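You operate a simulated robot arm through the tools that you are given. There is no shell and no other tool. Be economical: measure what you need, move in short steps, check, and stop when the job is done.

You run a simulated robot arm. Do the job below in one go: nothing can be reset, and whatever is moved stays where it is left.

JOB
Put the purple tray's two small boxes in the drawers with their words.
Fine: shut both drawers again; the tray and the boxes in the other drawers stay. Set down upright: small box.

Only the result counts: the job must be done as asked and must still hold three seconds after the hand-in. Knocking over, shifting, dropping, spilling or breaking anything else fails it.

ROBOT AND FRAMES
A 7-joint arm with a two-finger gripper, hanging from a carriage that runs on a rail from [44.9, 78.4] to [-78.4, -136.8] (x, y) and turns from -5.585 to 6.423 rad about z. Base frame: it is fixed where the carriage stands at the start and does not move with it; the origin is on the floor, on the carriage's upright axis, x ahead of it, y to its left, z up. Units: cm, rad, N and s.
With the tool pointing down near the work surface it reaches from about 30 to 74 cm from the robot's upright axis, wherever it stands. Its first joint turns from -2.496 to 2.496 rad. Places, roughly: BUZZERS drawer [100, 10, 110]; CAPS drawer [90, -10, 100]; CLIPS drawer [100, 20, 100]; DIALS drawer [90, -10, 90]; DIODES drawer [90, 0, 100]; FILTERS drawer [100, 20, 120]; JUMPERS drawer [100, 10, 110]; LEDS drawer [100, 20, 110]; PRESETS drawer [100, 10, 120]; RELAYS drawer [100, 10, 100]; SCREWS drawer [100, 20, 90]; SEALS drawer [90, 0, 90]; SENSORS drawer [100, 20, 110]; SPACERS drawer [100, 10, 90]; inside of the CAPS drawer [90, -10, 100]; inside of the RELAYS drawer [100, 10, 100]. Payload 1.37 kg.
The TCP is the grasp point between the finger pads, 1.6 cm short of the fingertips. In the tool frame z runs along the fingers and y along their closing line. Largest opening 9.2 cm; the body of the gripper starts 7.4 cm behind the TCP.
Orientation is told as [roll, pitch, yaw] about the base's x, y, z axes, in that order, counted from this pose: with the fingers straight down and closing along the base's y, the tool's x points along the base's -x, its y along +y and its z along -z.

CONTROLS
- The arm moves only by the tool jog_arm. Its argument "rows" is text: rows parted by semicolons, each of 7 numbers parted by spaces: the shift along the base's x, y, z in cm, then the turn, a rotation vector about the base's x, y, z in rad, then the closure, from 0 (fully open) to 1 (shut). In form: dx dy dz rx ry rz claw; .... A call has 1 to 8 rows; each row is the pose to reach, as a shift and turn from the pose commanded when the call began. Rows are played at 5 a second. More than 5 cm and 0.15 rad between two rows, or a gripper value outside its range, and nothing of the call is played. A pose out of reach is approached as far as the arm can. The call stops where the force on the tool passes 40 N (or 10 N more than at its start, if that is more) or the arm is blocked; 0.2 s more then pass. The fingers move at their own pace and stop on an object; they squeeze with about 26 N. The grip force told is the motor's: it shows also when the fingers shut on nothing. Time passes only in rows, and 0.2 s behind the last, so rows that repeat a pose let the fingers close. It gives the time, the measured TCP pose, the force on the tool (base axes), the opening and the grip force at its end, in the units of the frame above (readings bear some noise), with the torque about the TCP (base axes, N m) and any sound that the robot's microphone picked up.
- Cameras (640 x 400 px; columns grow to the right, rows downward): "scene" is now at [29.12, -0, 173.25]; the picture's right is [0.00, -1.00, 0.00], its down [-0.84, -0.00, -0.54] and it looks along [0.54, 0.00, -0.84] (base axes); focal length 263 px, centre (320, 200). "wrist" rides on the gripper at [7.1, 1.9, -11.1] in the tool frame; the picture's right is [-0.26, 0.96, 0.00], its down [-0.78, -0.21, -0.59] and it looks along [-0.57, -0.15, 0.81] (tool axes); focal length 280 px, centre (320, 200). There is no depth. A picture from a camera that has moved, and an enlarged one, comes with that camera's place and axes in the base frame and with its lens.
- get_image(camera): a new picture of that camera. The clock stands still meanwhile.
- slide_trunk(by): slides the trunk up (or, below 0, down) by that many cm; the arm and the scene camera ride with it, the base frame stays. It gives what a move gives, with no picture.
- base_move(legs): drives the robot by 1 to 6 legs, each [ahead, left, turn to the left] in cm, cm and rad, along the robot's own axes; the way and the turn of a leg run together, so that a leg with both is an arc; at most 150 cm and 3.142 rad a leg. The arm and the cameras ride along, it lands a little off, and it stops where it bumps. It keeps to its track: a leg is cut to what the track allows. It gives what a move gives.
- aim_head(pan, tilt): turns the head with the scene camera to pan (to the left, within 2.705 rad either way) and tilt (down, from -0.506 to 1.204), counted from straight ahead of the robot. It gives what a move gives.
- close_up(camera, box): a new picture of the part [left, top, right, bottom] of that camera's present view, enlarged. The clock stands still meanwhile.
- hand_in(): hands the job in; it is judged then, once.

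Go step by step. Nothing tells you exact positions but the pictures and the camera data: compare them with the known pose of the tool, close in by small moves and look again before you grip or let go. The budget is 120 turns and 98 pictures, counting those below and the enlarged ones. Unless the task says otherwise, let go and move clear before handing in, and close with one line.

The tools are called after "Request:" by a JSON object that holds its "api" and its "payload". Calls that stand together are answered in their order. jog_arm: Moves the arm, as the interface text tells. Its arguments: {"type":"object","properties":{"rows":{"type":"string"}},"required":["rows"]} The other tools are called the same way: slide_trunk (by) slides the trunk up or down; base_move (legs) drives the base; aim_head (pan, tilt) turns the head that bears the scene camera; get_image (camera) takes a picture; close_up (camera, box) takes an enlarged picture of a part of a camera's view; hand_in () hands the job in.

At the start:

```text
time_s: 0.0
position: [79.78, -3.18, 132.52]
ee_rot: [0.0, 0.001, -0.001]
ft_force: [0.2, 0.6, -0.3]
moment: [-0.01, 0.02, 0.01]
opening: 9.2
gripper_force: 0.1
trunk travel left (down, up): [-38.9, 19.2]
robot x, y, heading: [-0.01, -0.57, 0.0]
head pan, tilt: [0.0, 0.997]
```

scene: 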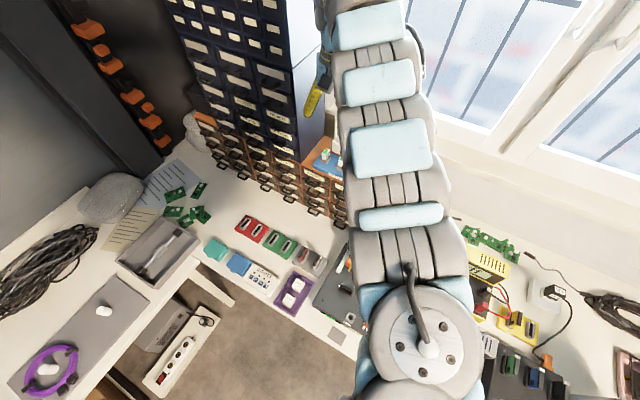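
wrist: 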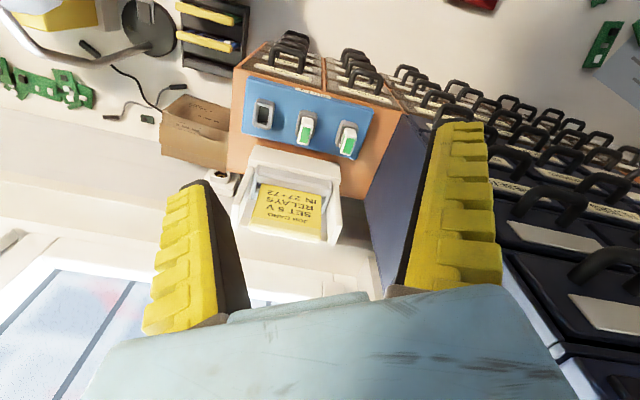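

I see the purple tray near pixel (292,292) in the scene view and the drawer cabinet ahead-left. I take closer looks at the tray and the drawers first.

Request:
{"api": "close_up", "payload": {"camera": "scene", "box": [220, 200, 360, 330]}}

Request:
{"api": "close_up", "payload": {"camera": "scene", "box": [170, 80, 360, 230]}}

```text
3.08 times, centred on (290, 265) of scene
camera zoom: at [29.12, 0.0, 173.25], right [0.0, -1.0, 0.0], down [-0.84, 0.0, -0.54], along [0.54, 0.0, -0.84], focal length 810 px, centre (412, 0)
```

zoom: 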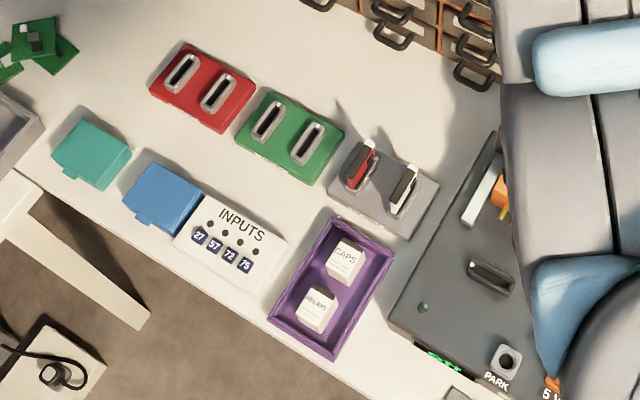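

```text
2.67 times, centred on (265, 155) of scene
camera zoom: at [29.12, 0.0, 173.25], right [0.0, -1.0, 0.0], down [-0.84, 0.0, -0.54], along [0.54, 0.0, -0.84], focal length 702 px, centre (467, 320)
```

zoom: 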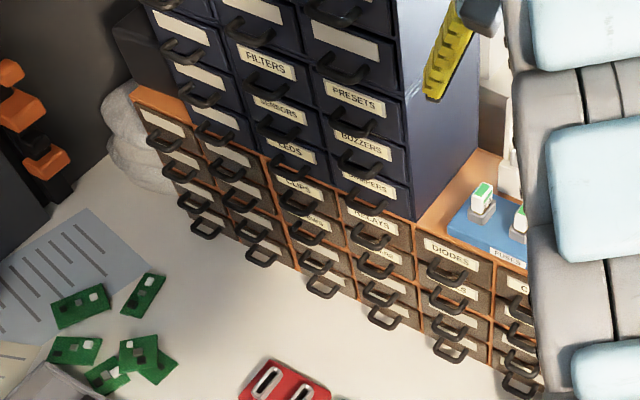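

The small boxes are CAPS and RELAYS; the cabinet seems turned about 30° from my base frame, parallel to the rail. I pull the arm back first so that it clears the tower and the view.

Request:
{"api": "jog_arm", "payload": {"rows": "-4.5 0 0 0 0 0 0; -9 0 0 0 0 0 0; -13.5 0 0 0 0 0 0; -18 0 0 0 0 0 0; -22.5 0 0 0 0 0 0; -27 0 0 0 0 0 0"}}

```text
time_s: 1.4
position: [71.27, -3.56, 129.8]
ee_rot: [0.0, -0.001, 0.001]
ft_force: [0.7, 0.0, -0.8]
moment: [-0.02, -0.03, 0.01]
opening: 9.18
gripper_force: 0.1
out of reach, approached as far as the arm can: row 1, 2, 3, 4, 5, 6
trunk travel left (down, up): [-38.9, 19.2]
robot x, y, heading: [0.17, 0.09, -0.001]
head pan, tilt: [0.0, 0.997]
```

The arm cannot come back at this height; I raise the trunk to give it room and look.

Request:
{"api": "slide_trunk", "payload": {"by": 19}}

Request:
{"api": "get_image", "payload": {"camera": "scene"}}

```text
time_s: 3.5
position: [71.13, -3.64, 148.79]
ee_rot: [0.001, 0.0, 0.001]
ft_force: [-0.5, 0.0, 0.1]
moment: [-0.01, 0.0, 0.01]
opening: 9.2
gripper_force: 0.1
trunk travel left (down, up): [-57.9, 0.2]
robot x, y, heading: [0.07, -0.18, -0.004]
head pan, tilt: [0.0, 0.997]
```

```text
93 pictures are left
camera scene: at [29.12, 0.0, 192.24], right [0.0, -1.0, 0.0], down [-0.84, 0.0, -0.54], along [0.54, 0.0, -0.84], focal length 263 px, centre (320, 200)
```

scene: 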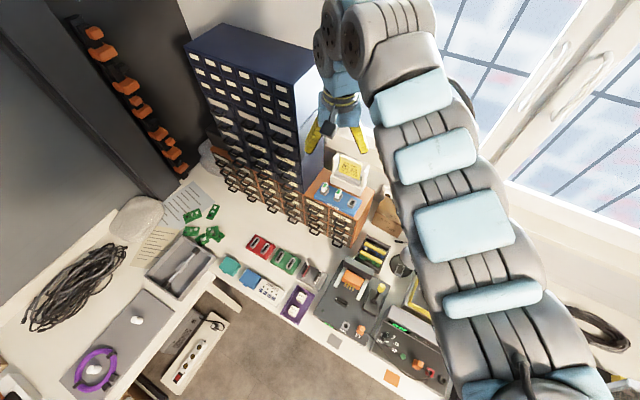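

Now the whole cabinet is in view; I zoom in on the brown drawers and on the tray.

Request:
{"api": "close_up", "payload": {"camera": "scene", "box": [200, 130, 380, 255]}}

Request:
{"api": "close_up", "payload": {"camera": "scene", "box": [300, 180, 370, 250]}}

Request:
{"api": "close_up", "payload": {"camera": "scene", "box": [270, 275, 330, 335]}}

```text
3.20 times, centred on (290, 192) of scene
camera zoom: at [29.12, 0.0, 192.24], right [0.0, -1.0, 0.0], down [-0.84, 0.0, -0.54], along [0.54, 0.0, -0.84], focal length 843 px, centre (416, 224)
```

zoom: 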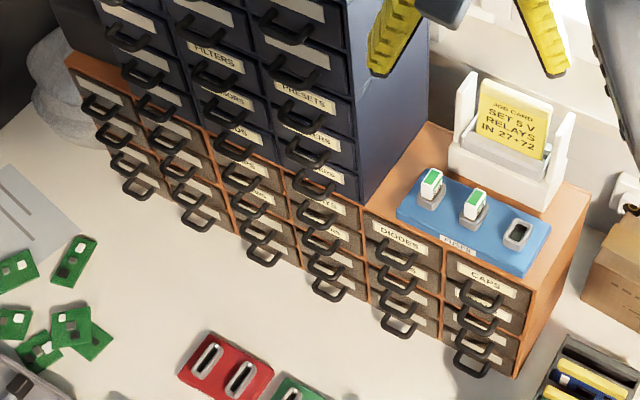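

```text
5.71 times, centred on (335, 215) of scene
camera zoom: at [29.12, 0.0, 192.24], right [0.0, -1.0, 0.0], down [-0.84, 0.0, -0.54], along [0.54, 0.0, -0.84], focal length 1505 px, centre (234, 114)
```

zoom: 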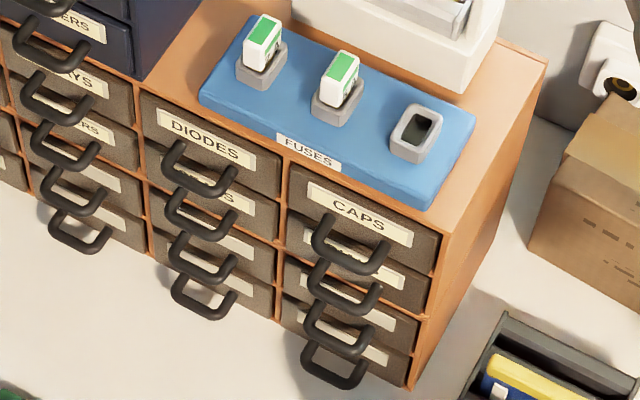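

```text
6.67 times, centred on (300, 305) of scene
camera zoom: at [29.12, 0.0, 192.24], right [0.0, -1.0, 0.0], down [-0.84, 0.0, -0.54], along [0.54, 0.0, -0.84], focal length 1756 px, centre (453, -500)
```

zoom: 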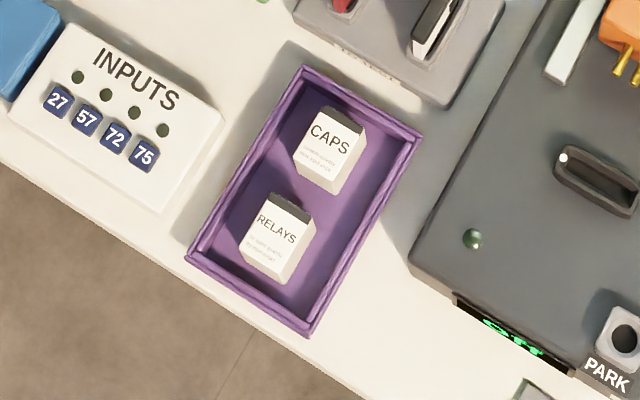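

Both target drawers are in the top brown row (CAPS far right, RELAYS under the tower); the tray lies at about (51, 9) on a table near z 77. I lower and retract the arm before turning the base.

Request:
{"api": "jog_arm", "payload": {"rows": "-3 0 -3.5 0 0 0 0; -6 0 -7 0 0 0 0; -9 0 -10.5 0 0 0 0; -12 0 -14 0 0 0 0; -15 0 -17.5 0 0 0 0; -18 0 -21 0 0 0 0; -21 0 -24 0 0 0 0"}}

```text
time_s: 5.1
position: [71.2, -3.54, 148.74]
ee_rot: [0.001, 0.001, 0.0]
ft_force: [0.5, 0.1, -0.1]
moment: [0.0, 0.0, -0.02]
opening: 9.2
gripper_force: 0.0
out of reach, approached as far as the arm can: row 1, 2, 3, 4, 5, 6, 7
trunk travel left (down, up): [-57.9, 0.2]
robot x, y, heading: [0.09, -0.05, -0.001]
head pan, tilt: [0.0, 0.997]
```

That did not move at all; I test a plain downward move.

Request:
{"api": "jog_arm", "payload": {"rows": "0 0 -4 0 0 0 0; 0 0 -8 0 0 0 0; 0 0 -12 0 0 0 0"}}

```text
time_s: 5.9
position: [73.62, -6.93, 141.61]
ee_rot: [0.016, -0.013, -0.011]
ft_force: [0.9, 0.8, -0.2]
moment: [0.0, -0.01, 0.0]
opening: 9.19
gripper_force: 0.0
out of reach, approached as far as the arm can: row 1, 2, 3
trunk travel left (down, up): [-57.9, 0.2]
robot x, y, heading: [-0.46, -0.25, -0.0]
head pan, tilt: [0.0, 0.997]
```

It moves down while drifting outward; I continue a bit in small steps.

Request:
{"api": "jog_arm", "payload": {"rows": "0 0 -4 0 0 0 0; 0 0 -8 0 0 0 0; 0 0 -12 0 0 0 0"}}

Request:
{"api": "get_image", "payload": {"camera": "scene"}}

```text
time_s: 6.7
position: [74.1, -7.09, 129.67]
ee_rot: [0.0, 0.0, -0.001]
ft_force: [0.2, -0.3, -0.5]
moment: [0.0, -0.02, 0.01]
opening: 9.2
gripper_force: 0.1
trunk travel left (down, up): [-57.9, 0.2]
robot x, y, heading: [0.19, 0.12, 0.003]
head pan, tilt: [0.0, 0.997]
```

```text
89 pictures are left
camera scene: at [29.12, 0.0, 192.25], right [0.0, -1.0, 0.0], down [-0.84, 0.0, -0.54], along [0.54, 0.0, -0.84], focal length 263 px, centre (320, 200)
```

scene: 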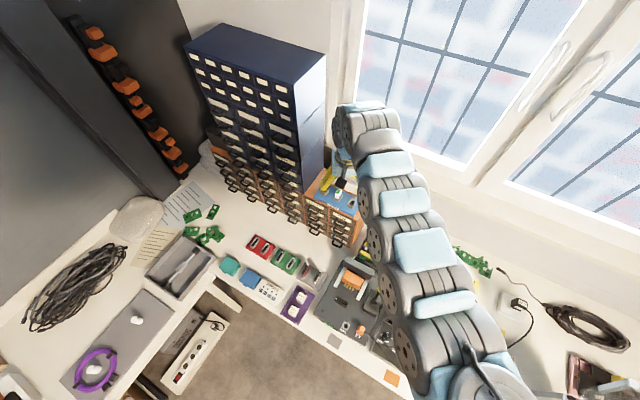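

Now it moves freely. I retract toward the robot, staying at this height.

Request:
{"api": "jog_arm", "payload": {"rows": "-4 0.5 -1 0 0 0 0; -8 1 -2 0 0 0 0; -12 1.5 -3 0 0 0 0; -16 2 -4 0 0 0 0; -20 2.5 -5 0 0 0 0; -24 3 -5 0 0 0 0"}}

```text
time_s: 8.1
position: [74.11, -7.24, 129.58]
ee_rot: [-0.001, 0.002, -0.001]
ft_force: [0.0, 0.0, 0.4]
moment: [-0.02, 0.0, 0.01]
opening: 9.18
gripper_force: 0.0
out of reach, approached as far as the arm can: row 1, 2, 3, 4, 5, 6
trunk travel left (down, up): [-57.9, 0.2]
robot x, y, heading: [-0.03, -0.05, -0.001]
head pan, tilt: [0.0, 0.997]
```

Still blocked inward at this height; I go lower where the arm should have more room.

Request:
{"api": "jog_arm", "payload": {"rows": "-1 0 -4 0 0 0 0; -2 0 -8 0 0 0 0; -3 0 -11 0 0 0 0; -6 0 -12 0 0 0 0; -9 0 -12 0 0 0 0; -12 0 -12 0 0 0 0"}}

```text
time_s: 9.5
position: [67.35, -8.32, 115.14]
ee_rot: [0.0, 0.001, -0.001]
ft_force: [0.4, -0.1, -0.5]
moment: [0.01, 0.02, 0.0]
opening: 9.19
gripper_force: 0.1
out of reach, approached as far as the arm can: row 4, 5, 6
trunk travel left (down, up): [-57.9, 0.2]
robot x, y, heading: [0.2, -0.36, 0.003]
head pan, tilt: [0.0, 0.997]
```

The inner limit eases with lower height. I keep going down and in.

Request:
{"api": "jog_arm", "payload": {"rows": "-1 0 -3 0 0 0 0; -4 0.5 -6 0 0 0 0; -7 1 -9 0 0 0 0; -10 1.5 -11 0 0 0 0; -13 2 -13 0 0 0 0; -16 2.5 -15 0 0 0 0"}}

```text
time_s: 10.9
position: [54.47, -6.48, 97.13]
ee_rot: [0.004, 0.003, -0.001]
ft_force: [-0.1, -0.6, -0.7]
moment: [-0.02, 0.08, 0.0]
opening: 9.2
gripper_force: 0.0
out of reach, approached as far as the arm can: row 3, 4, 5, 6
trunk travel left (down, up): [-57.9, 0.2]
robot x, y, heading: [0.15, 0.01, 0.003]
head pan, tilt: [0.0, 0.997]
```

I now drive along the rail while turning right 30° so that I face the drawers squarely, with the tool staying roughly over the same spot.

Request:
{"api": "base_move", "payload": {"legs": [[2.52, 4.89, -0.0873], [2.09, 5.09, -0.0873], [1.64, 5.25, -0.0873], [1.17, 5.37, -0.0873], [0.7, 5.46, -0.0873], [0.22, 5.5, -0.0873]]}}

Request:
{"api": "get_image", "payload": {"camera": "scene"}}

Request:
{"api": "get_image", "payload": {"camera": "wrist"}}

```text
time_s: 14.5
position: [60.32, -3.95, 97.18]
ee_rot: [0.0, 0.001, -0.517]
ft_force: [-0.1, -0.7, 0.5]
moment: [-0.02, -0.01, 0.0]
opening: 9.17
gripper_force: 0.0
trunk travel left (down, up): [-57.9, 0.2]
robot x, y, heading: [16.27, 28.61, -0.523]
head pan, tilt: [0.0, 0.997]
```

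```text
88 pictures are left
camera scene: at [41.6, 14.09, 192.25], right [-0.49, -0.87, 0.0], down [-0.73, 0.41, -0.54], along [0.47, -0.27, -0.84], focal length 263 px, centre (320, 200)
```

scene: 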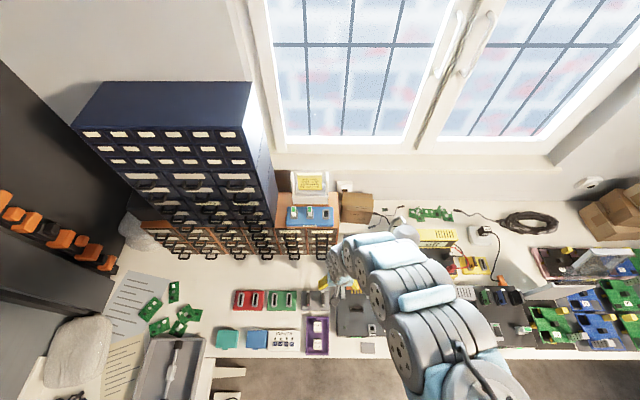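

```text
87 pictures are left
camera wrist: at [55.19, 1.07, 108.25], right [0.7, 0.71, 0.0], down [0.57, -0.57, 0.59], along [0.42, -0.41, -0.81], focal length 280 px, centre (320, 200)
```

wrist: 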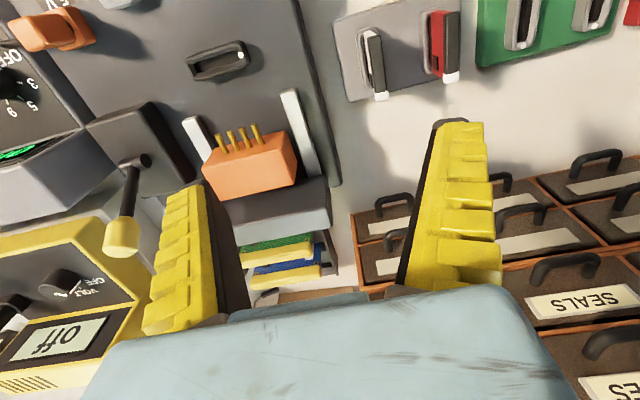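

I now face the cabinet squarely. I zoom in on the brown drawers and the tray to measure them.

Request:
{"api": "close_up", "payload": {"camera": "scene", "box": [230, 190, 350, 265]}}

Request:
{"api": "close_up", "payload": {"camera": "scene", "box": [280, 300, 350, 370]}}

```text
5.33 times, centred on (290, 228) of scene
camera zoom: at [41.6, 14.09, 192.25], right [-0.49, -0.87, 0.0], down [-0.73, 0.41, -0.54], along [0.47, -0.27, -0.84], focal length 1404 px, centre (480, 53)
```

zoom: 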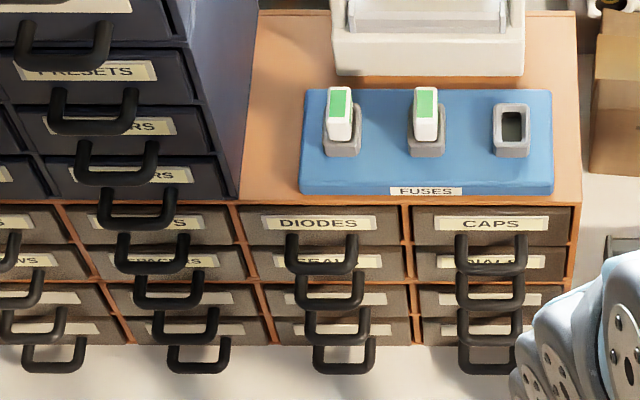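

```text
5.71 times, centred on (315, 335) of scene
camera zoom: at [41.6, 14.09, 192.25], right [-0.49, -0.87, 0.0], down [-0.73, 0.41, -0.54], along [0.47, -0.27, -0.84], focal length 1505 px, centre (349, -571)
```

zoom: 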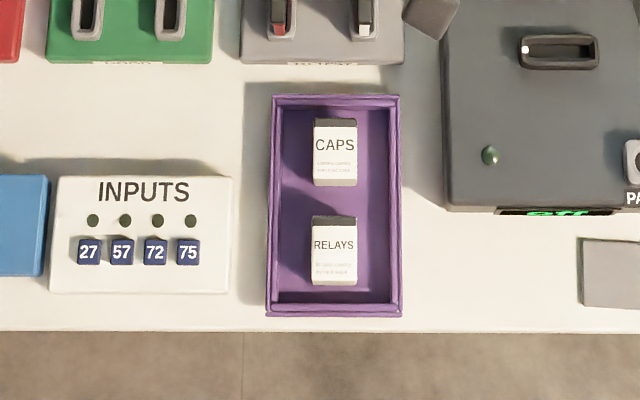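

Measured in cabinet axes (n toward cabinet, s left along it): drawer faces at n≈73, CAPS handle bar at n≈70.7, s≈32.2, z≈98.7; RELAYS at s≈57. I tilt the tool up to horizontal toward the drawers.

Request:
{"api": "jog_arm", "payload": {"rows": "0.775 0.345 0.375 -0.0699 -0.1213 0 0; 1.55 0.69 0.75 -0.1398 -0.2426 0 0; 2.325 1.035 1.125 -0.2097 -0.3639 0 0; 3.1 1.38 1.5 -0.2796 -0.4852 0 0; 3.875 1.725 1.875 -0.3495 -0.6065 0 0; 4.65 2.07 2.25 -0.4194 -0.7278 0 0; 5.425 2.415 2.625 -0.4893 -0.8491 0 0; 6.2 2.76 3 -0.5592 -0.9704 0 0"}}

```text
time_s: 16.5
position: [75.56, -13.63, 103.85]
ee_rot: [-0.029, -1.075, -0.613]
ft_force: [-1.0, -0.7, -0.4]
moment: [0.04, -0.06, 0.06]
opening: 9.22
gripper_force: 0.1
out of reach, approached as far as the arm can: row 1, 2, 3, 4, 5, 6, 7, 8
trunk travel left (down, up): [-57.9, 0.2]
robot x, y, heading: [16.3, 28.35, -0.522]
head pan, tilt: [0.0, 0.997]
stopped in row 8: the arm was blocked; the commanded pose is now the measured one
```

It was blocked near the cabinet's right corner; I look before moving.

Request:
{"api": "get_image", "payload": {"camera": "wrist"}}

Request:
{"api": "close_up", "payload": {"camera": "scene", "box": [260, 160, 460, 285]}}

```text
84 pictures are left
camera wrist: at [66.22, -4.35, 102.94], right [0.67, 0.71, 0.22], down [-0.24, -0.07, 0.97], along [0.7, -0.7, 0.12], focal length 280 px, centre (320, 200)
```

wrist: 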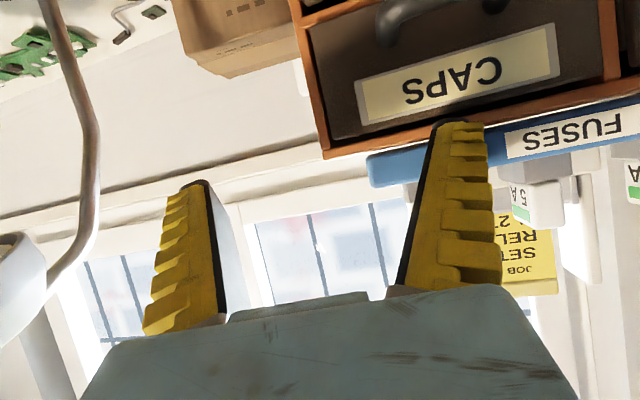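

```text
3.20 times, centred on (360, 222) of scene
camera zoom: at [41.57, 14.04, 192.23], right [-0.49, -0.87, 0.0], down [-0.73, 0.41, -0.54], along [0.47, -0.27, -0.84], focal length 843 px, centre (192, 128)
```

zoom: 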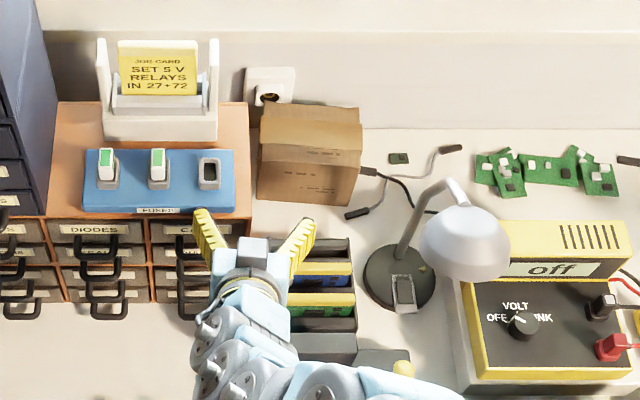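

The tool stands beside the cabinet's right corner and the inner limit pushed it outward. I back off sideways to the right with the base, where the space is clear above the bins.

Request:
{"api": "base_move", "payload": {"legs": [[0, -9, 0]]}}

Request:
{"api": "get_image", "payload": {"camera": "wrist"}}

```text
time_s: 17.6
position: [71.4, -21.2, 104.04]
ee_rot: [-0.025, -1.075, -0.609]
ft_force: [-0.6, -0.3, 0.8]
moment: [-0.02, 0.02, 0.0]
opening: 9.23
gripper_force: 0.0
trunk travel left (down, up): [-57.9, 0.2]
robot x, y, heading: [11.78, 20.56, -0.516]
head pan, tilt: [0.0, 0.997]
```

```text
82 pictures are left
camera wrist: at [61.9, -11.96, 102.97], right [0.67, 0.71, 0.22], down [-0.24, -0.08, 0.97], along [0.7, -0.7, 0.12], focal length 280 px, centre (320, 200)
```

wrist: 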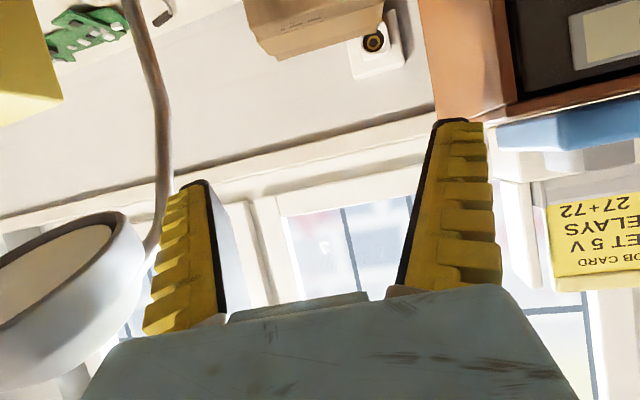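

I finish the tilt to horizontal in place, then begin to back away from the cabinet.

Request:
{"api": "jog_arm", "payload": {"rows": "0 0 0 -0.0625 -0.108 0.02 0; 0 0 0 -0.125 -0.217 0.04 0; -0.5 0.3 0 -0.187 -0.325 0.06 0; -1.7 1 0 -0.25 -0.433 0.08 0; -3.4 2 0 -0.25 -0.433 0.08 0; -5.2 3 0 -0.25 -0.433 0.08 0"}}

```text
time_s: 19.1
position: [74.55, -10.09, 102.89]
ee_rot: [-1.002, -1.552, 0.366]
ft_force: [0.1, 0.7, -0.8]
moment: [-0.01, 0.02, -0.07]
opening: 9.19
gripper_force: 0.0
out of reach, approached as far as the arm can: row 1, 2, 3, 4, 5, 6
trunk travel left (down, up): [-57.9, 0.2]
robot x, y, heading: [11.96, 20.51, -0.512]
head pan, tilt: [0.0, 0.997]
```

The arm slid left while tilting; I check where it is relative to the cabinet.

Request:
{"api": "get_image", "payload": {"camera": "wrist"}}

Request:
{"api": "close_up", "payload": {"camera": "scene", "box": [240, 160, 440, 285]}}

```text
81 pictures are left
camera wrist: at [66.63, -2.04, 95.88], right [0.58, 0.78, 0.25], down [-0.59, 0.19, 0.79], along [0.57, -0.6, 0.56], focal length 280 px, centre (320, 200)
```

wrist: 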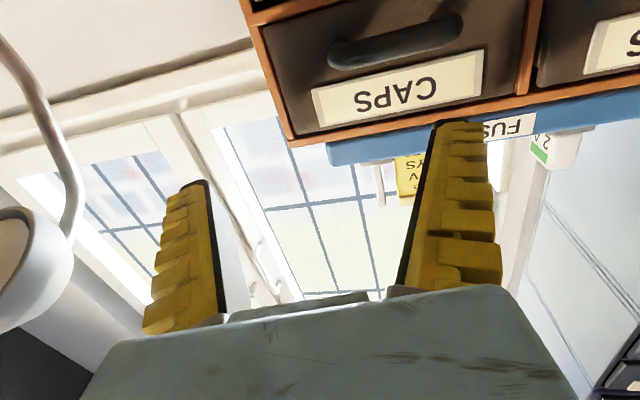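

```text
3.20 times, centred on (340, 222) of scene
camera zoom: at [37.1, 6.21, 192.26], right [-0.49, -0.87, 0.0], down [-0.73, 0.41, -0.54], along [0.47, -0.27, -0.84], focal length 843 px, centre (256, 128)
```

zoom: 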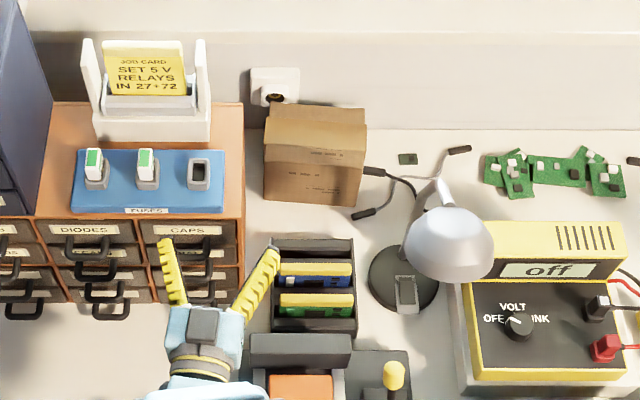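

Nothing was disturbed and the tool is now nearly horizontal. I back off a little, lower to handle height and line up with the CAPS handle.

Request:
{"api": "jog_arm", "payload": {"rows": "-1.73 1 0 0 0 0.02 0; -2.97 2.86 -1 0 0 0.05 0; -3.95 5.16 -3 0 0 0.08 0; -3.77 6.68 -4.9 0 0 0.11 0"}}

Request:
{"api": "get_image", "payload": {"camera": "wrist"}}

```text
time_s: 20.1
position: [71.66, -1.78, 97.88]
ee_rot: [-1.205, -1.543, 0.663]
ft_force: [0.3, 0.7, 1.3]
moment: [0.0, 0.04, 0.07]
opening: 9.18
gripper_force: 0.0
out of reach, approached as far as the arm can: row 1, 2, 3, 4
trunk travel left (down, up): [-57.9, 0.2]
robot x, y, heading: [11.65, 20.67, -0.516]
head pan, tilt: [0.0, 0.997]
```

```text
79 pictures are left
camera wrist: at [63.15, 5.36, 90.78], right [0.5, 0.83, 0.24], down [-0.6, 0.14, 0.79], along [0.63, -0.54, 0.56], focal length 280 px, centre (320, 200)
```

wrist: 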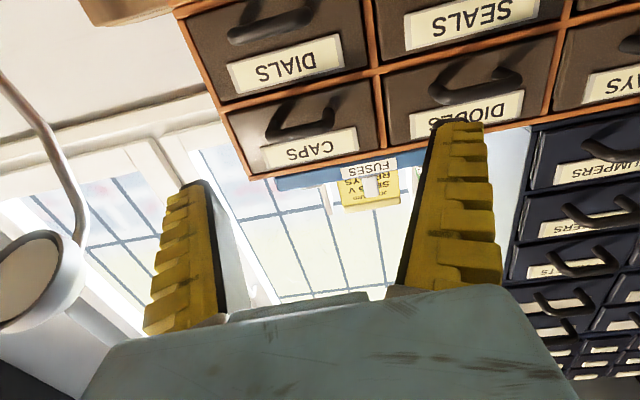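

The handle is measured at s≈32.5, z≈97.8. I shift right 1.8 cm and advance so that the fingers straddle it.

Request:
{"api": "jog_arm", "payload": {"rows": "0.86 -2.52 0 0 0 0.01 0; 3.46 -4.02 0 0 0 0.02 0; 5.62 -5.26 0 0 0 0.02 0"}}

Request:
{"api": "get_image", "payload": {"camera": "wrist"}}

Request:
{"api": "close_up", "payload": {"camera": "scene", "box": [230, 190, 350, 265]}}

```text
time_s: 20.9
position: [77.06, -6.9, 97.62]
ee_rot: [-0.832, -1.549, 0.327]
ft_force: [-4.7, 1.6, -2.7]
moment: [-0.15, -0.22, 0.08]
opening: 9.21
gripper_force: 0.0
out of reach, approached as far as the arm can: row 1, 2
trunk travel left (down, up): [-57.9, 0.2]
robot x, y, heading: [11.44, 20.5, -0.515]
head pan, tilt: [0.0, 0.997]
```

```text
78 pictures are left
camera wrist: at [68.18, 0.05, 90.72], right [0.47, 0.85, 0.25], down [-0.6, 0.11, 0.79], along [0.64, -0.52, 0.56], focal length 280 px, centre (320, 200)
```

wrist: 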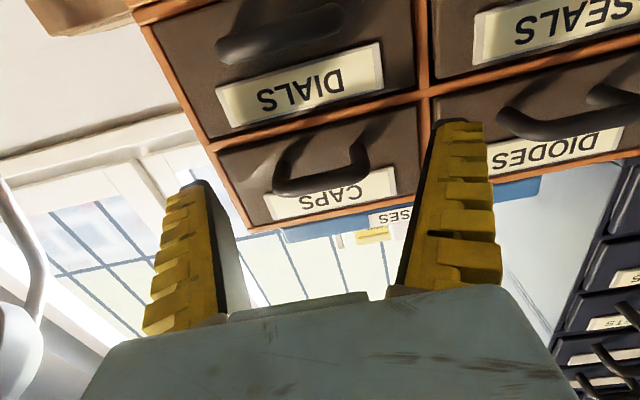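

```text
5.33 times, centred on (290, 228) of scene
camera zoom: at [37.05, 6.25, 192.24], right [-0.49, -0.87, 0.0], down [-0.73, 0.41, -0.54], along [0.47, -0.27, -0.84], focal length 1404 px, centre (480, 53)
```

zoom: 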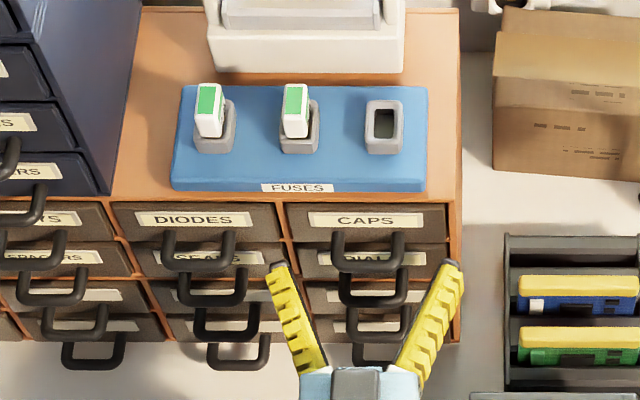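

The fingers straddle the CAPS handle. I close on it.

Request:
{"api": "jog_arm", "payload": {"rows": "0 0 0 0 0 0 0.5; 0 0 0 0 0 0 1; 0 0 0 0 0 0 1"}}

```text
time_s: 21.6
position: [77.33, -7.04, 97.93]
ee_rot: [-1.062, -1.554, 0.556]
ft_force: [-2.5, -2.9, 6.1]
moment: [0.21, -0.3, -0.04]
opening: 4.59
gripper_force: 27.8
trunk travel left (down, up): [-57.9, 0.2]
robot x, y, heading: [11.9, 20.57, -0.515]
head pan, tilt: [0.0, 0.997]
```

The handle is gripped (4.6 cm). I pull straight out along the drawer axis.

Request:
{"api": "jog_arm", "payload": {"rows": "-1.3 0.75 0 0 0 0 1; -2.6 1.5 0 0 0 0 1; -3.9 2.25 0 0 0 0 1"}}

Request:
{"api": "close_up", "payload": {"camera": "scene", "box": [230, 190, 350, 265]}}

```text
time_s: 22.4
position: [73.39, -4.89, 97.88]
ee_rot: [-0.984, -1.549, 0.476]
ft_force: [-2.4, -2.8, 0.9]
moment: [0.75, -0.61, -0.15]
opening: 4.55
gripper_force: 28.4
trunk travel left (down, up): [-57.9, 0.2]
robot x, y, heading: [11.69, 20.53, -0.52]
head pan, tilt: [0.0, 0.997]
```

```text
5.33 times, centred on (290, 228) of scene
camera zoom: at [37.1, 6.2, 192.25], right [-0.49, -0.87, 0.0], down [-0.73, 0.41, -0.54], along [0.47, -0.27, -0.84], focal length 1404 px, centre (480, 53)
```

zoom: 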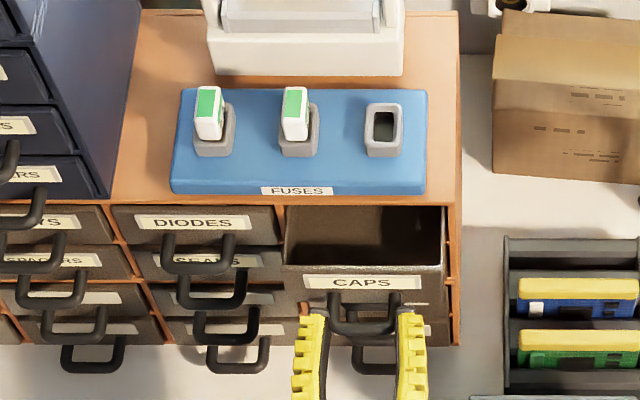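

The drawer follows. I pull further.

Request:
{"api": "jog_arm", "payload": {"rows": "-1.73 1 0 0 0 0 1; -3.46 2 0 0 0 0 1; -4.76 2.75 0 0 0 0 1"}}

Request:
{"api": "close_up", "payload": {"camera": "scene", "box": [230, 190, 350, 265]}}

```text
time_s: 23.2
position: [68.74, -2.19, 97.9]
ee_rot: [-1.124, -1.552, 0.618]
ft_force: [-2.9, -3.8, 9.9]
moment: [0.86, -0.57, -0.03]
opening: 4.52
gripper_force: 27.9
trunk travel left (down, up): [-57.9, 0.2]
robot x, y, heading: [11.88, 20.64, -0.514]
head pan, tilt: [0.0, 0.997]
```

```text
5.33 times, centred on (290, 228) of scene
camera zoom: at [37.11, 6.2, 192.28], right [-0.49, -0.87, 0.0], down [-0.73, 0.41, -0.54], along [0.47, -0.27, -0.84], focal length 1404 px, centre (480, 53)
```

zoom: 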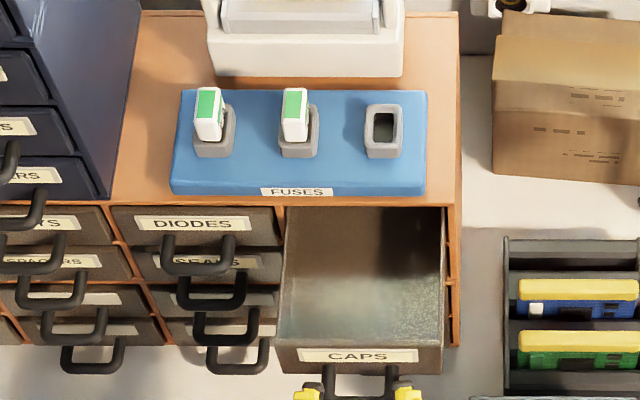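

The drawer is open about 10 cm and empty. I release and back away from the handle.

Request:
{"api": "jog_arm", "payload": {"rows": "0 0 0 0 0 0 0.3; 0 0 0 0 0 0 0; -1.3 0.75 0 0 0 0 0; -3.46 2 0 0 0 0 0"}}

Request:
{"api": "close_up", "payload": {"camera": "scene", "box": [200, 190, 360, 290]}}

```text
time_s: 24.2
position: [65.34, -0.04, 97.87]
ee_rot: [-1.0, -1.553, 0.493]
ft_force: [-0.2, -0.2, 0.8]
moment: [0.03, -0.02, 0.02]
opening: 9.18
gripper_force: 0.1
trunk travel left (down, up): [-57.9, 0.2]
robot x, y, heading: [12.21, 20.49, -0.516]
head pan, tilt: [0.0, 0.997]
```

```text
4.00 times, centred on (280, 240) of scene
camera zoom: at [37.11, 6.22, 192.25], right [-0.49, -0.87, 0.0], down [-0.73, 0.41, -0.54], along [0.47, -0.27, -0.84], focal length 1053 px, centre (480, 40)
```

zoom: 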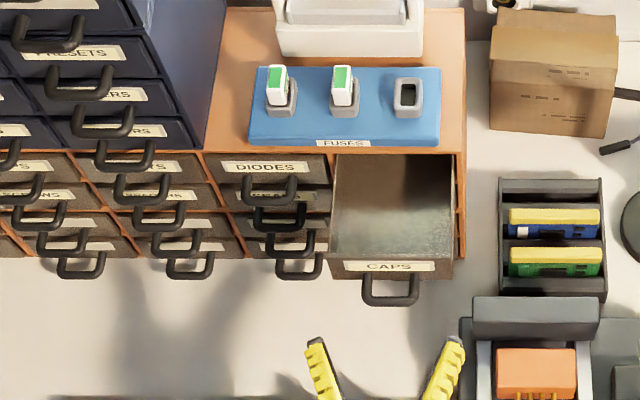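

CAPS is open. In the same posture I drive left along the rail to line up with the RELAYS handle (s≈56.7).

Request:
{"api": "base_move", "payload": {"legs": [[0, 24.1, 0]]}}

Request:
{"api": "get_image", "payload": {"camera": "wrist"}}

Request:
{"api": "close_up", "payload": {"camera": "scene", "box": [210, 180, 370, 290]}}

```text
time_s: 26.0
position: [76.93, 20.41, 97.84]
ee_rot: [-0.986, -1.552, 0.475]
ft_force: [0.4, 0.2, -0.5]
moment: [0.04, -0.01, 0.01]
opening: 9.19
gripper_force: 0.0
trunk travel left (down, up): [-57.9, 0.2]
robot x, y, heading: [23.63, 41.06, -0.521]
head pan, tilt: [0.0, 0.997]
```

```text
73 pictures are left
camera wrist: at [68.18, 27.37, 90.87], right [0.48, 0.84, 0.25], down [-0.6, 0.11, 0.79], along [0.64, -0.52, 0.56], focal length 280 px, centre (320, 200)
```

wrist: 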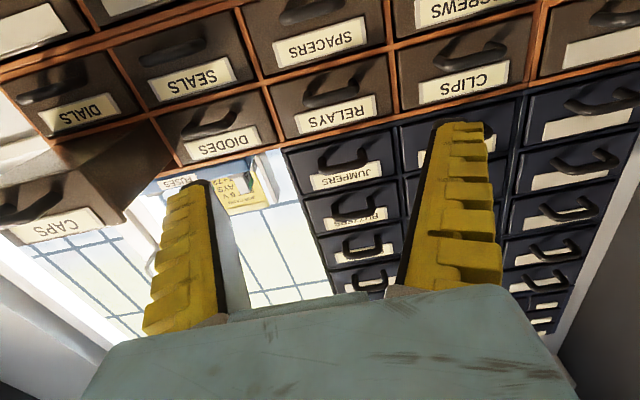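

```text
3.64 times, centred on (290, 235) of scene
camera zoom: at [48.87, 26.78, 192.25], right [-0.49, -0.87, 0.0], down [-0.73, 0.42, -0.54], along [0.47, -0.27, -0.84], focal length 958 px, centre (429, 73)
```

zoom: 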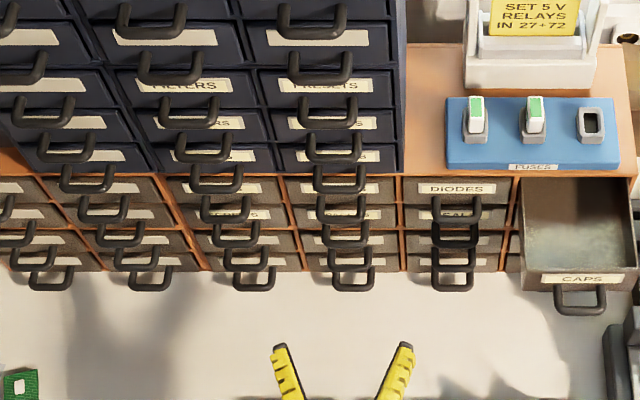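

The RELAYS label is confirmed. I advance toward its handle and check the alignment.

Request:
{"api": "jog_arm", "payload": {"rows": "2.8 -1.15 0 0 0 0 0; 5.6 -2.3 0 0 0 0 0; 8.35 -3.54 0 0 0 0 0"}}

Request:
{"api": "get_image", "payload": {"camera": "wrist"}}

```text
time_s: 26.8
position: [85.35, 16.68, 97.91]
ee_rot: [-0.962, -1.553, 0.451]
ft_force: [-0.7, -0.5, -0.1]
moment: [-0.01, -0.02, 0.02]
opening: 9.19
gripper_force: 0.1
trunk travel left (down, up): [-57.9, 0.2]
robot x, y, heading: [23.54, 41.01, -0.521]
head pan, tilt: [0.0, 0.997]
```

```text
71 pictures are left
camera wrist: at [76.58, 23.74, 90.89], right [0.48, 0.84, 0.25], down [-0.6, 0.11, 0.79], along [0.64, -0.53, 0.56], focal length 280 px, centre (320, 200)
```

wrist: 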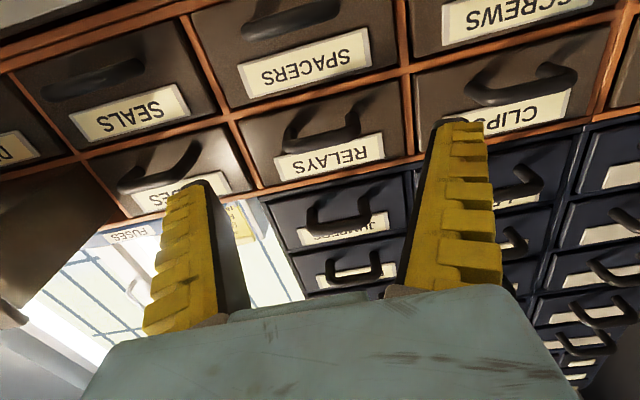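

Alignment is good. I advance onto the handle and close.

Request:
{"api": "jog_arm", "payload": {"rows": "2.1 -1.1 0 0 0 0 0; 4.2 -2.25 -0.2 0 0 0 0; 4.2 -2.25 -0.2 0 0 0 0.5; 4.2 -2.25 -0.2 0 0 0 1; 4.2 -2.25 -0.2 0 0 0 1"}}

```text
time_s: 27.9
position: [90.85, 18.37, 97.72]
ee_rot: [-0.63, -1.556, 0.188]
ft_force: [1.0, 14.2, -0.6]
moment: [0.01, 0.01, 0.09]
opening: 0.01
gripper_force: 25.6
trunk travel left (down, up): [-57.9, 0.2]
robot x, y, heading: [23.55, 40.98, -0.524]
head pan, tilt: [0.0, 0.997]
stopped in row 5: the force on the tool passed its limit at 71 N (the readings are from after the stop); the commanded pose is now the measured one
```

The grip closed on nothing and the arm got pushed sideways. I look at once.

Request:
{"api": "get_image", "payload": {"camera": "wrist"}}

Request:
{"api": "close_up", "payload": {"camera": "scene", "box": [210, 180, 370, 290]}}

```text
70 pictures are left
camera wrist: at [81.62, 24.91, 90.74], right [0.42, 0.87, 0.25], down [-0.61, 0.06, 0.79], along [0.67, -0.48, 0.56], focal length 280 px, centre (320, 200)
```

wrist: 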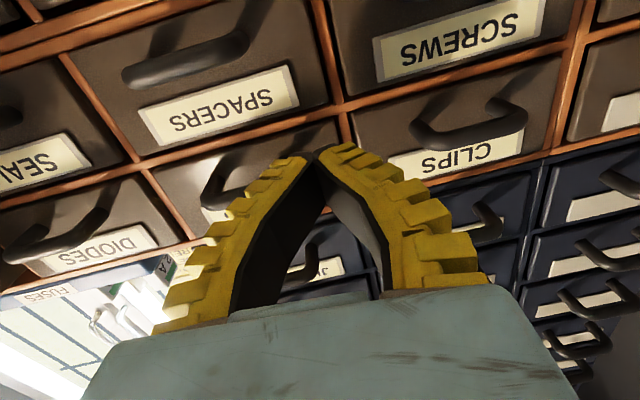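

```text
3.64 times, centred on (290, 235) of scene
camera zoom: at [48.93, 26.94, 192.22], right [-0.49, -0.87, 0.0], down [-0.73, 0.41, -0.54], along [0.47, -0.27, -0.84], focal length 958 px, centre (429, 73)
```

zoom: 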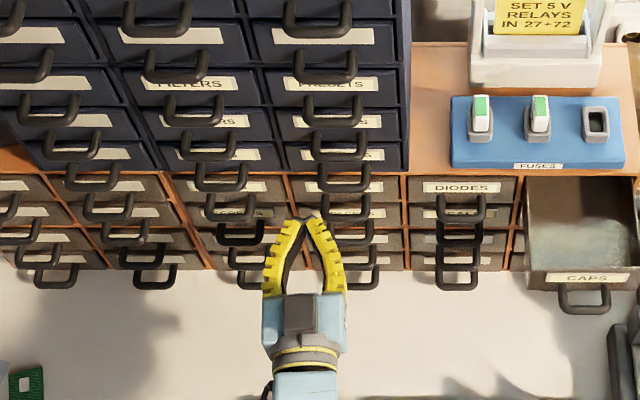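

The fingers shut just left of the RELAYS handle; nothing seems disturbed. I back straight out closed, then open again.

Request:
{"api": "jog_arm", "payload": {"rows": "-1.73 1 0 0 0 0 1; -3.46 2 0 0 0 0 1; -5.2 3 0 0 0 0 1; -5.2 3 0 0 0 0 0; -5.2 3 0 0 0 0 0"}}

Request:
{"api": "get_image", "payload": {"camera": "wrist"}}

Request:
{"api": "close_up", "payload": {"camera": "scene", "box": [210, 180, 370, 290]}}

```text
time_s: 29.1
position: [85.55, 20.74, 97.82]
ee_rot: [-0.92, -1.555, 0.47]
ft_force: [0.3, -0.4, 0.4]
moment: [0.01, 0.0, 0.02]
opening: 9.18
gripper_force: 0.0
trunk travel left (down, up): [-57.9, 0.2]
robot x, y, heading: [23.14, 40.91, -0.515]
head pan, tilt: [0.0, 0.997]
```

```text
68 pictures are left
camera wrist: at [76.32, 27.22, 90.78], right [0.42, 0.87, 0.25], down [-0.61, 0.07, 0.79], along [0.67, -0.49, 0.56], focal length 280 px, centre (320, 200)
```

wrist: 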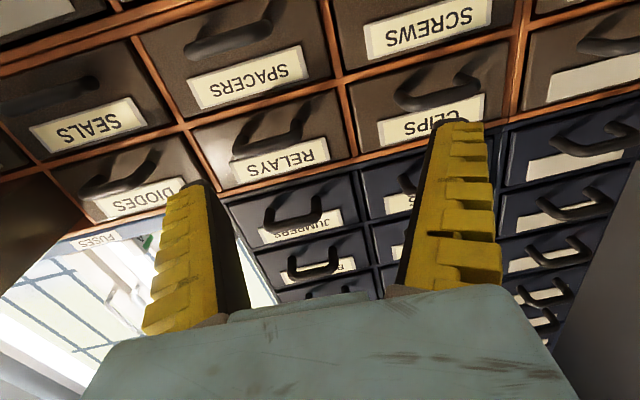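

```text
3.64 times, centred on (290, 235) of scene
camera zoom: at [48.89, 26.82, 192.25], right [-0.49, -0.87, 0.0], down [-0.73, 0.41, -0.54], along [0.47, -0.27, -0.84], focal length 958 px, centre (429, 73)
```

zoom: 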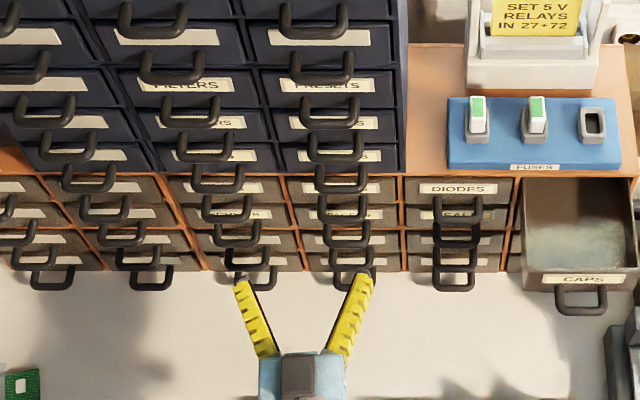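

The drawers are unharmed. I shift right 3.4 cm to centre on the RELAYS handle (s≈57.3) and advance without closing.

Request:
{"api": "jog_arm", "payload": {"rows": "-0.57 -3.6 0 0 0 -0.05 0; 1.2 -4.6 0 0 0 -0.07 0; 2.9 -5.6 0 0 0 -0.07 0"}}

Request:
{"api": "get_image", "payload": {"camera": "wrist"}}

```text
time_s: 29.9
position: [88.21, 15.23, 97.6]
ee_rot: [-0.793, -1.553, 0.276]
ft_force: [-1.1, 0.9, -0.3]
moment: [-0.03, -0.01, -0.01]
opening: 9.18
gripper_force: 0.0
trunk travel left (down, up): [-57.9, 0.2]
robot x, y, heading: [23.86, 41.0, -0.516]
head pan, tilt: [0.0, 0.997]
```

```text
66 pictures are left
camera wrist: at [79.53, 22.29, 90.71], right [0.48, 0.84, 0.25], down [-0.6, 0.11, 0.79], along [0.63, -0.53, 0.56], focal length 280 px, centre (320, 200)
```

wrist: 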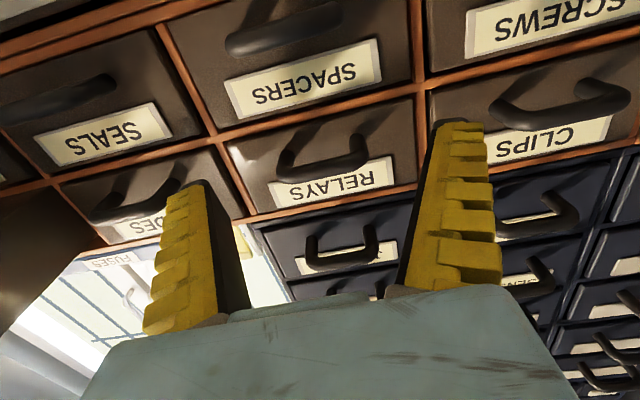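

Centred now. I advance the last bit without closing and check the pose.

Request:
{"api": "jog_arm", "payload": {"rows": "0.8 -0.45 0 0 0 0 0; 1.5 -0.85 0 0 0 0 0"}}

Request:
{"api": "get_image", "payload": {"camera": "wrist"}}

```text
time_s: 30.5
position: [89.67, 14.49, 97.91]
ee_rot: [-0.731, -1.555, 0.211]
ft_force: [-1.0, 0.7, -0.2]
moment: [-0.04, -0.04, -0.03]
opening: 9.22
gripper_force: 0.1
trunk travel left (down, up): [-57.9, 0.2]
robot x, y, heading: [23.35, 41.5, -0.518]
head pan, tilt: [0.0, 0.997]
```

```text
65 pictures are left
camera wrist: at [81.03, 21.58, 90.94], right [0.48, 0.84, 0.25], down [-0.6, 0.11, 0.79], along [0.63, -0.53, 0.56], focal length 280 px, centre (320, 200)
```

wrist: 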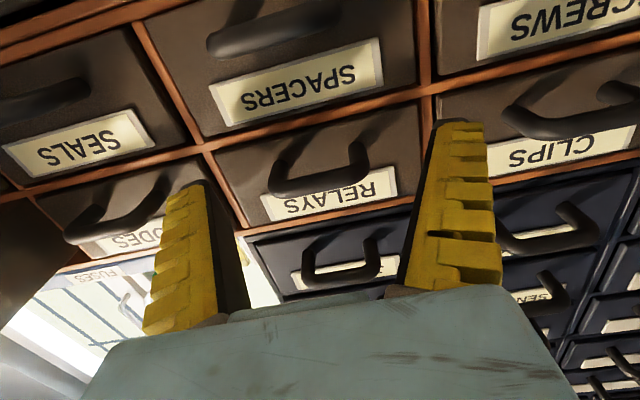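

It straddles the handle just as with CAPS. I close.

Request:
{"api": "jog_arm", "payload": {"rows": "0.3 -0.17 -0.1 0 0 0 0.3; 0.3 -0.17 -0.1 0 0 0 0.6; 0.3 -0.17 -0.1 0 0 0 1; 0.3 -0.17 -0.1 0 0 0 1"}}

```text
time_s: 31.5
position: [89.72, 14.32, 97.95]
ee_rot: [-0.789, -1.553, 0.267]
ft_force: [-0.5, -2.1, -9.5]
moment: [0.35, 0.02, -0.06]
opening: 4.44
gripper_force: 27.9
out of reach, approached as far as the arm can: row 1, 2, 3, 4
trunk travel left (down, up): [-57.9, 0.2]
robot x, y, heading: [23.66, 41.05, -0.517]
head pan, tilt: [0.0, 0.997]
```

Gripped. I pull the RELAYS drawer out.

Request:
{"api": "jog_arm", "payload": {"rows": "-1.3 0.75 0 0 0 0 1; -2.6 1.5 0 0 0 0 1; -4.3 2.5 0 0 0 0 1; -6 3.5 0 0 0 0 1; -7.8 4.5 0 0 0 0 1; -9.5 5.5 0 0 0 0 1"}}

Request:
{"api": "get_image", "payload": {"camera": "scene"}}

```text
time_s: 32.9
position: [80.35, 19.57, 97.98]
ee_rot: [-0.78, -1.555, 0.259]
ft_force: [-2.8, -3.9, -17.1]
moment: [0.57, -0.11, 0.13]
opening: 4.38
gripper_force: 27.7
trunk travel left (down, up): [-57.9, 0.2]
robot x, y, heading: [23.58, 41.01, -0.515]
head pan, tilt: [0.0, 0.997]
```

```text
64 pictures are left
camera scene: at [48.84, 26.8, 192.21], right [-0.49, -0.87, 0.0], down [-0.73, 0.41, -0.54], along [0.47, -0.27, -0.84], focal length 263 px, centre (320, 200)
```

scene: 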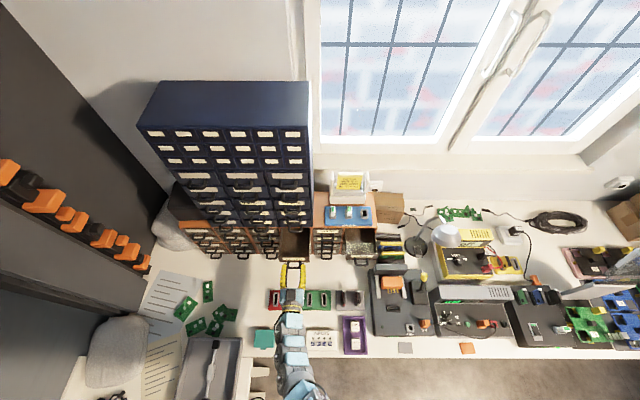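

RELAYS is open and looks empty. I release and back off.

Request:
{"api": "jog_arm", "payload": {"rows": "0 0 0 0 0 0 0.3; 0 0 0 0 0 0 0; -1.3 0.75 0 0 0 0 0; -3.9 2.25 0 0 0 0 0"}}

Request:
{"api": "close_up", "payload": {"camera": "scene", "box": [240, 200, 400, 300]}}

```text
time_s: 33.9
position: [76.57, 22.11, 98.23]
ee_rot: [-0.945, -1.557, 0.422]
ft_force: [0.7, 0.6, 0.9]
moment: [0.02, 0.01, 0.0]
opening: 9.18
gripper_force: 0.1
trunk travel left (down, up): [-57.9, 0.2]
robot x, y, heading: [23.61, 41.17, -0.52]
head pan, tilt: [0.0, 0.997]
```

```text
4.00 times, centred on (320, 250) of scene
camera zoom: at [48.89, 26.81, 192.25], right [-0.49, -0.87, 0.0], down [-0.73, 0.41, -0.54], along [0.47, -0.27, -0.84], focal length 1053 px, centre (320, 0)
```

zoom: 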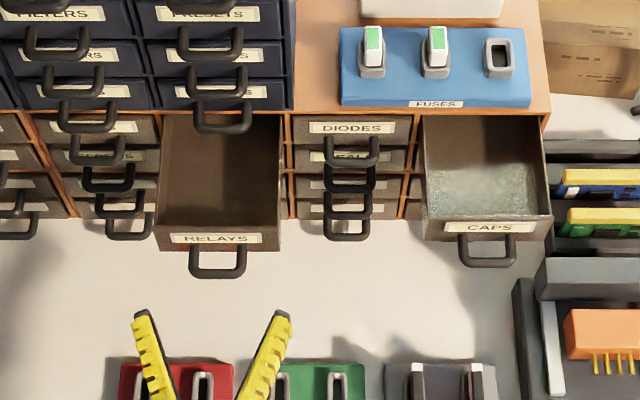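

Both drawers are open and empty. I now swing the tool down in front of them, keeping the wrist low.

Request:
{"api": "jog_arm", "payload": {"rows": "0.7 -0.4 -1.75 0.0713 0.1237 0 0; 1.03 -0.6 -3.45 0.1427 0.2475 0 0; 1.04 -0.6 -5 0.214 0.371 0 0; 0.72 -0.41 -6.4 0.2853 0.495 0 0; 0.09 -0.05 -7.65 0.357 0.6187 0 0; -0.78 0.45 -8.6 0.428 0.742 0 0; -1.9 1.1 -9.2 0.499 0.866 0 0; -3.2 1.85 -9.5 0.571 0.99 0 0"}}

```text
time_s: 35.7
position: [73.42, 23.73, 88.68]
ee_rot: [-0.001, -0.418, -0.512]
ft_force: [-0.1, 0.6, 0.6]
moment: [-0.03, -0.01, -0.01]
opening: 9.2
gripper_force: 0.1
trunk travel left (down, up): [-57.9, 0.2]
robot x, y, heading: [23.67, 41.32, -0.515]
head pan, tilt: [0.0, 0.997]
```

The swing works well. I finish the rotation to straight down.

Request:
{"api": "jog_arm", "payload": {"rows": "-1.4 0.8 0.4 0.07 0.1215 0 0; -2.9 1.65 0.8 0.14 0.243 0 0; -4.4 2.5 1.3 0.209 0.3625 -0.01 0"}}

Request:
{"api": "get_image", "payload": {"camera": "wrist"}}

```text
time_s: 36.5
position: [68.9, 26.35, 90.04]
ee_rot: [0.0, 0.003, -0.521]
ft_force: [-0.3, -0.5, -0.8]
moment: [0.02, -0.04, -0.01]
opening: 9.18
gripper_force: 0.0
trunk travel left (down, up): [-57.9, 0.2]
robot x, y, heading: [23.36, 41.29, -0.518]
head pan, tilt: [0.0, 0.997]
```

```text
62 pictures are left
camera wrist: at [63.75, 31.6, 101.11], right [0.71, 0.71, 0.0], down [0.57, -0.57, 0.59], along [0.42, -0.42, -0.81], focal length 280 px, centre (320, 200)
```

wrist: 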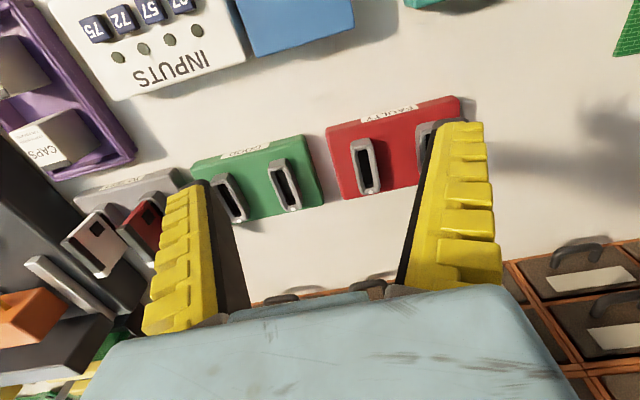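

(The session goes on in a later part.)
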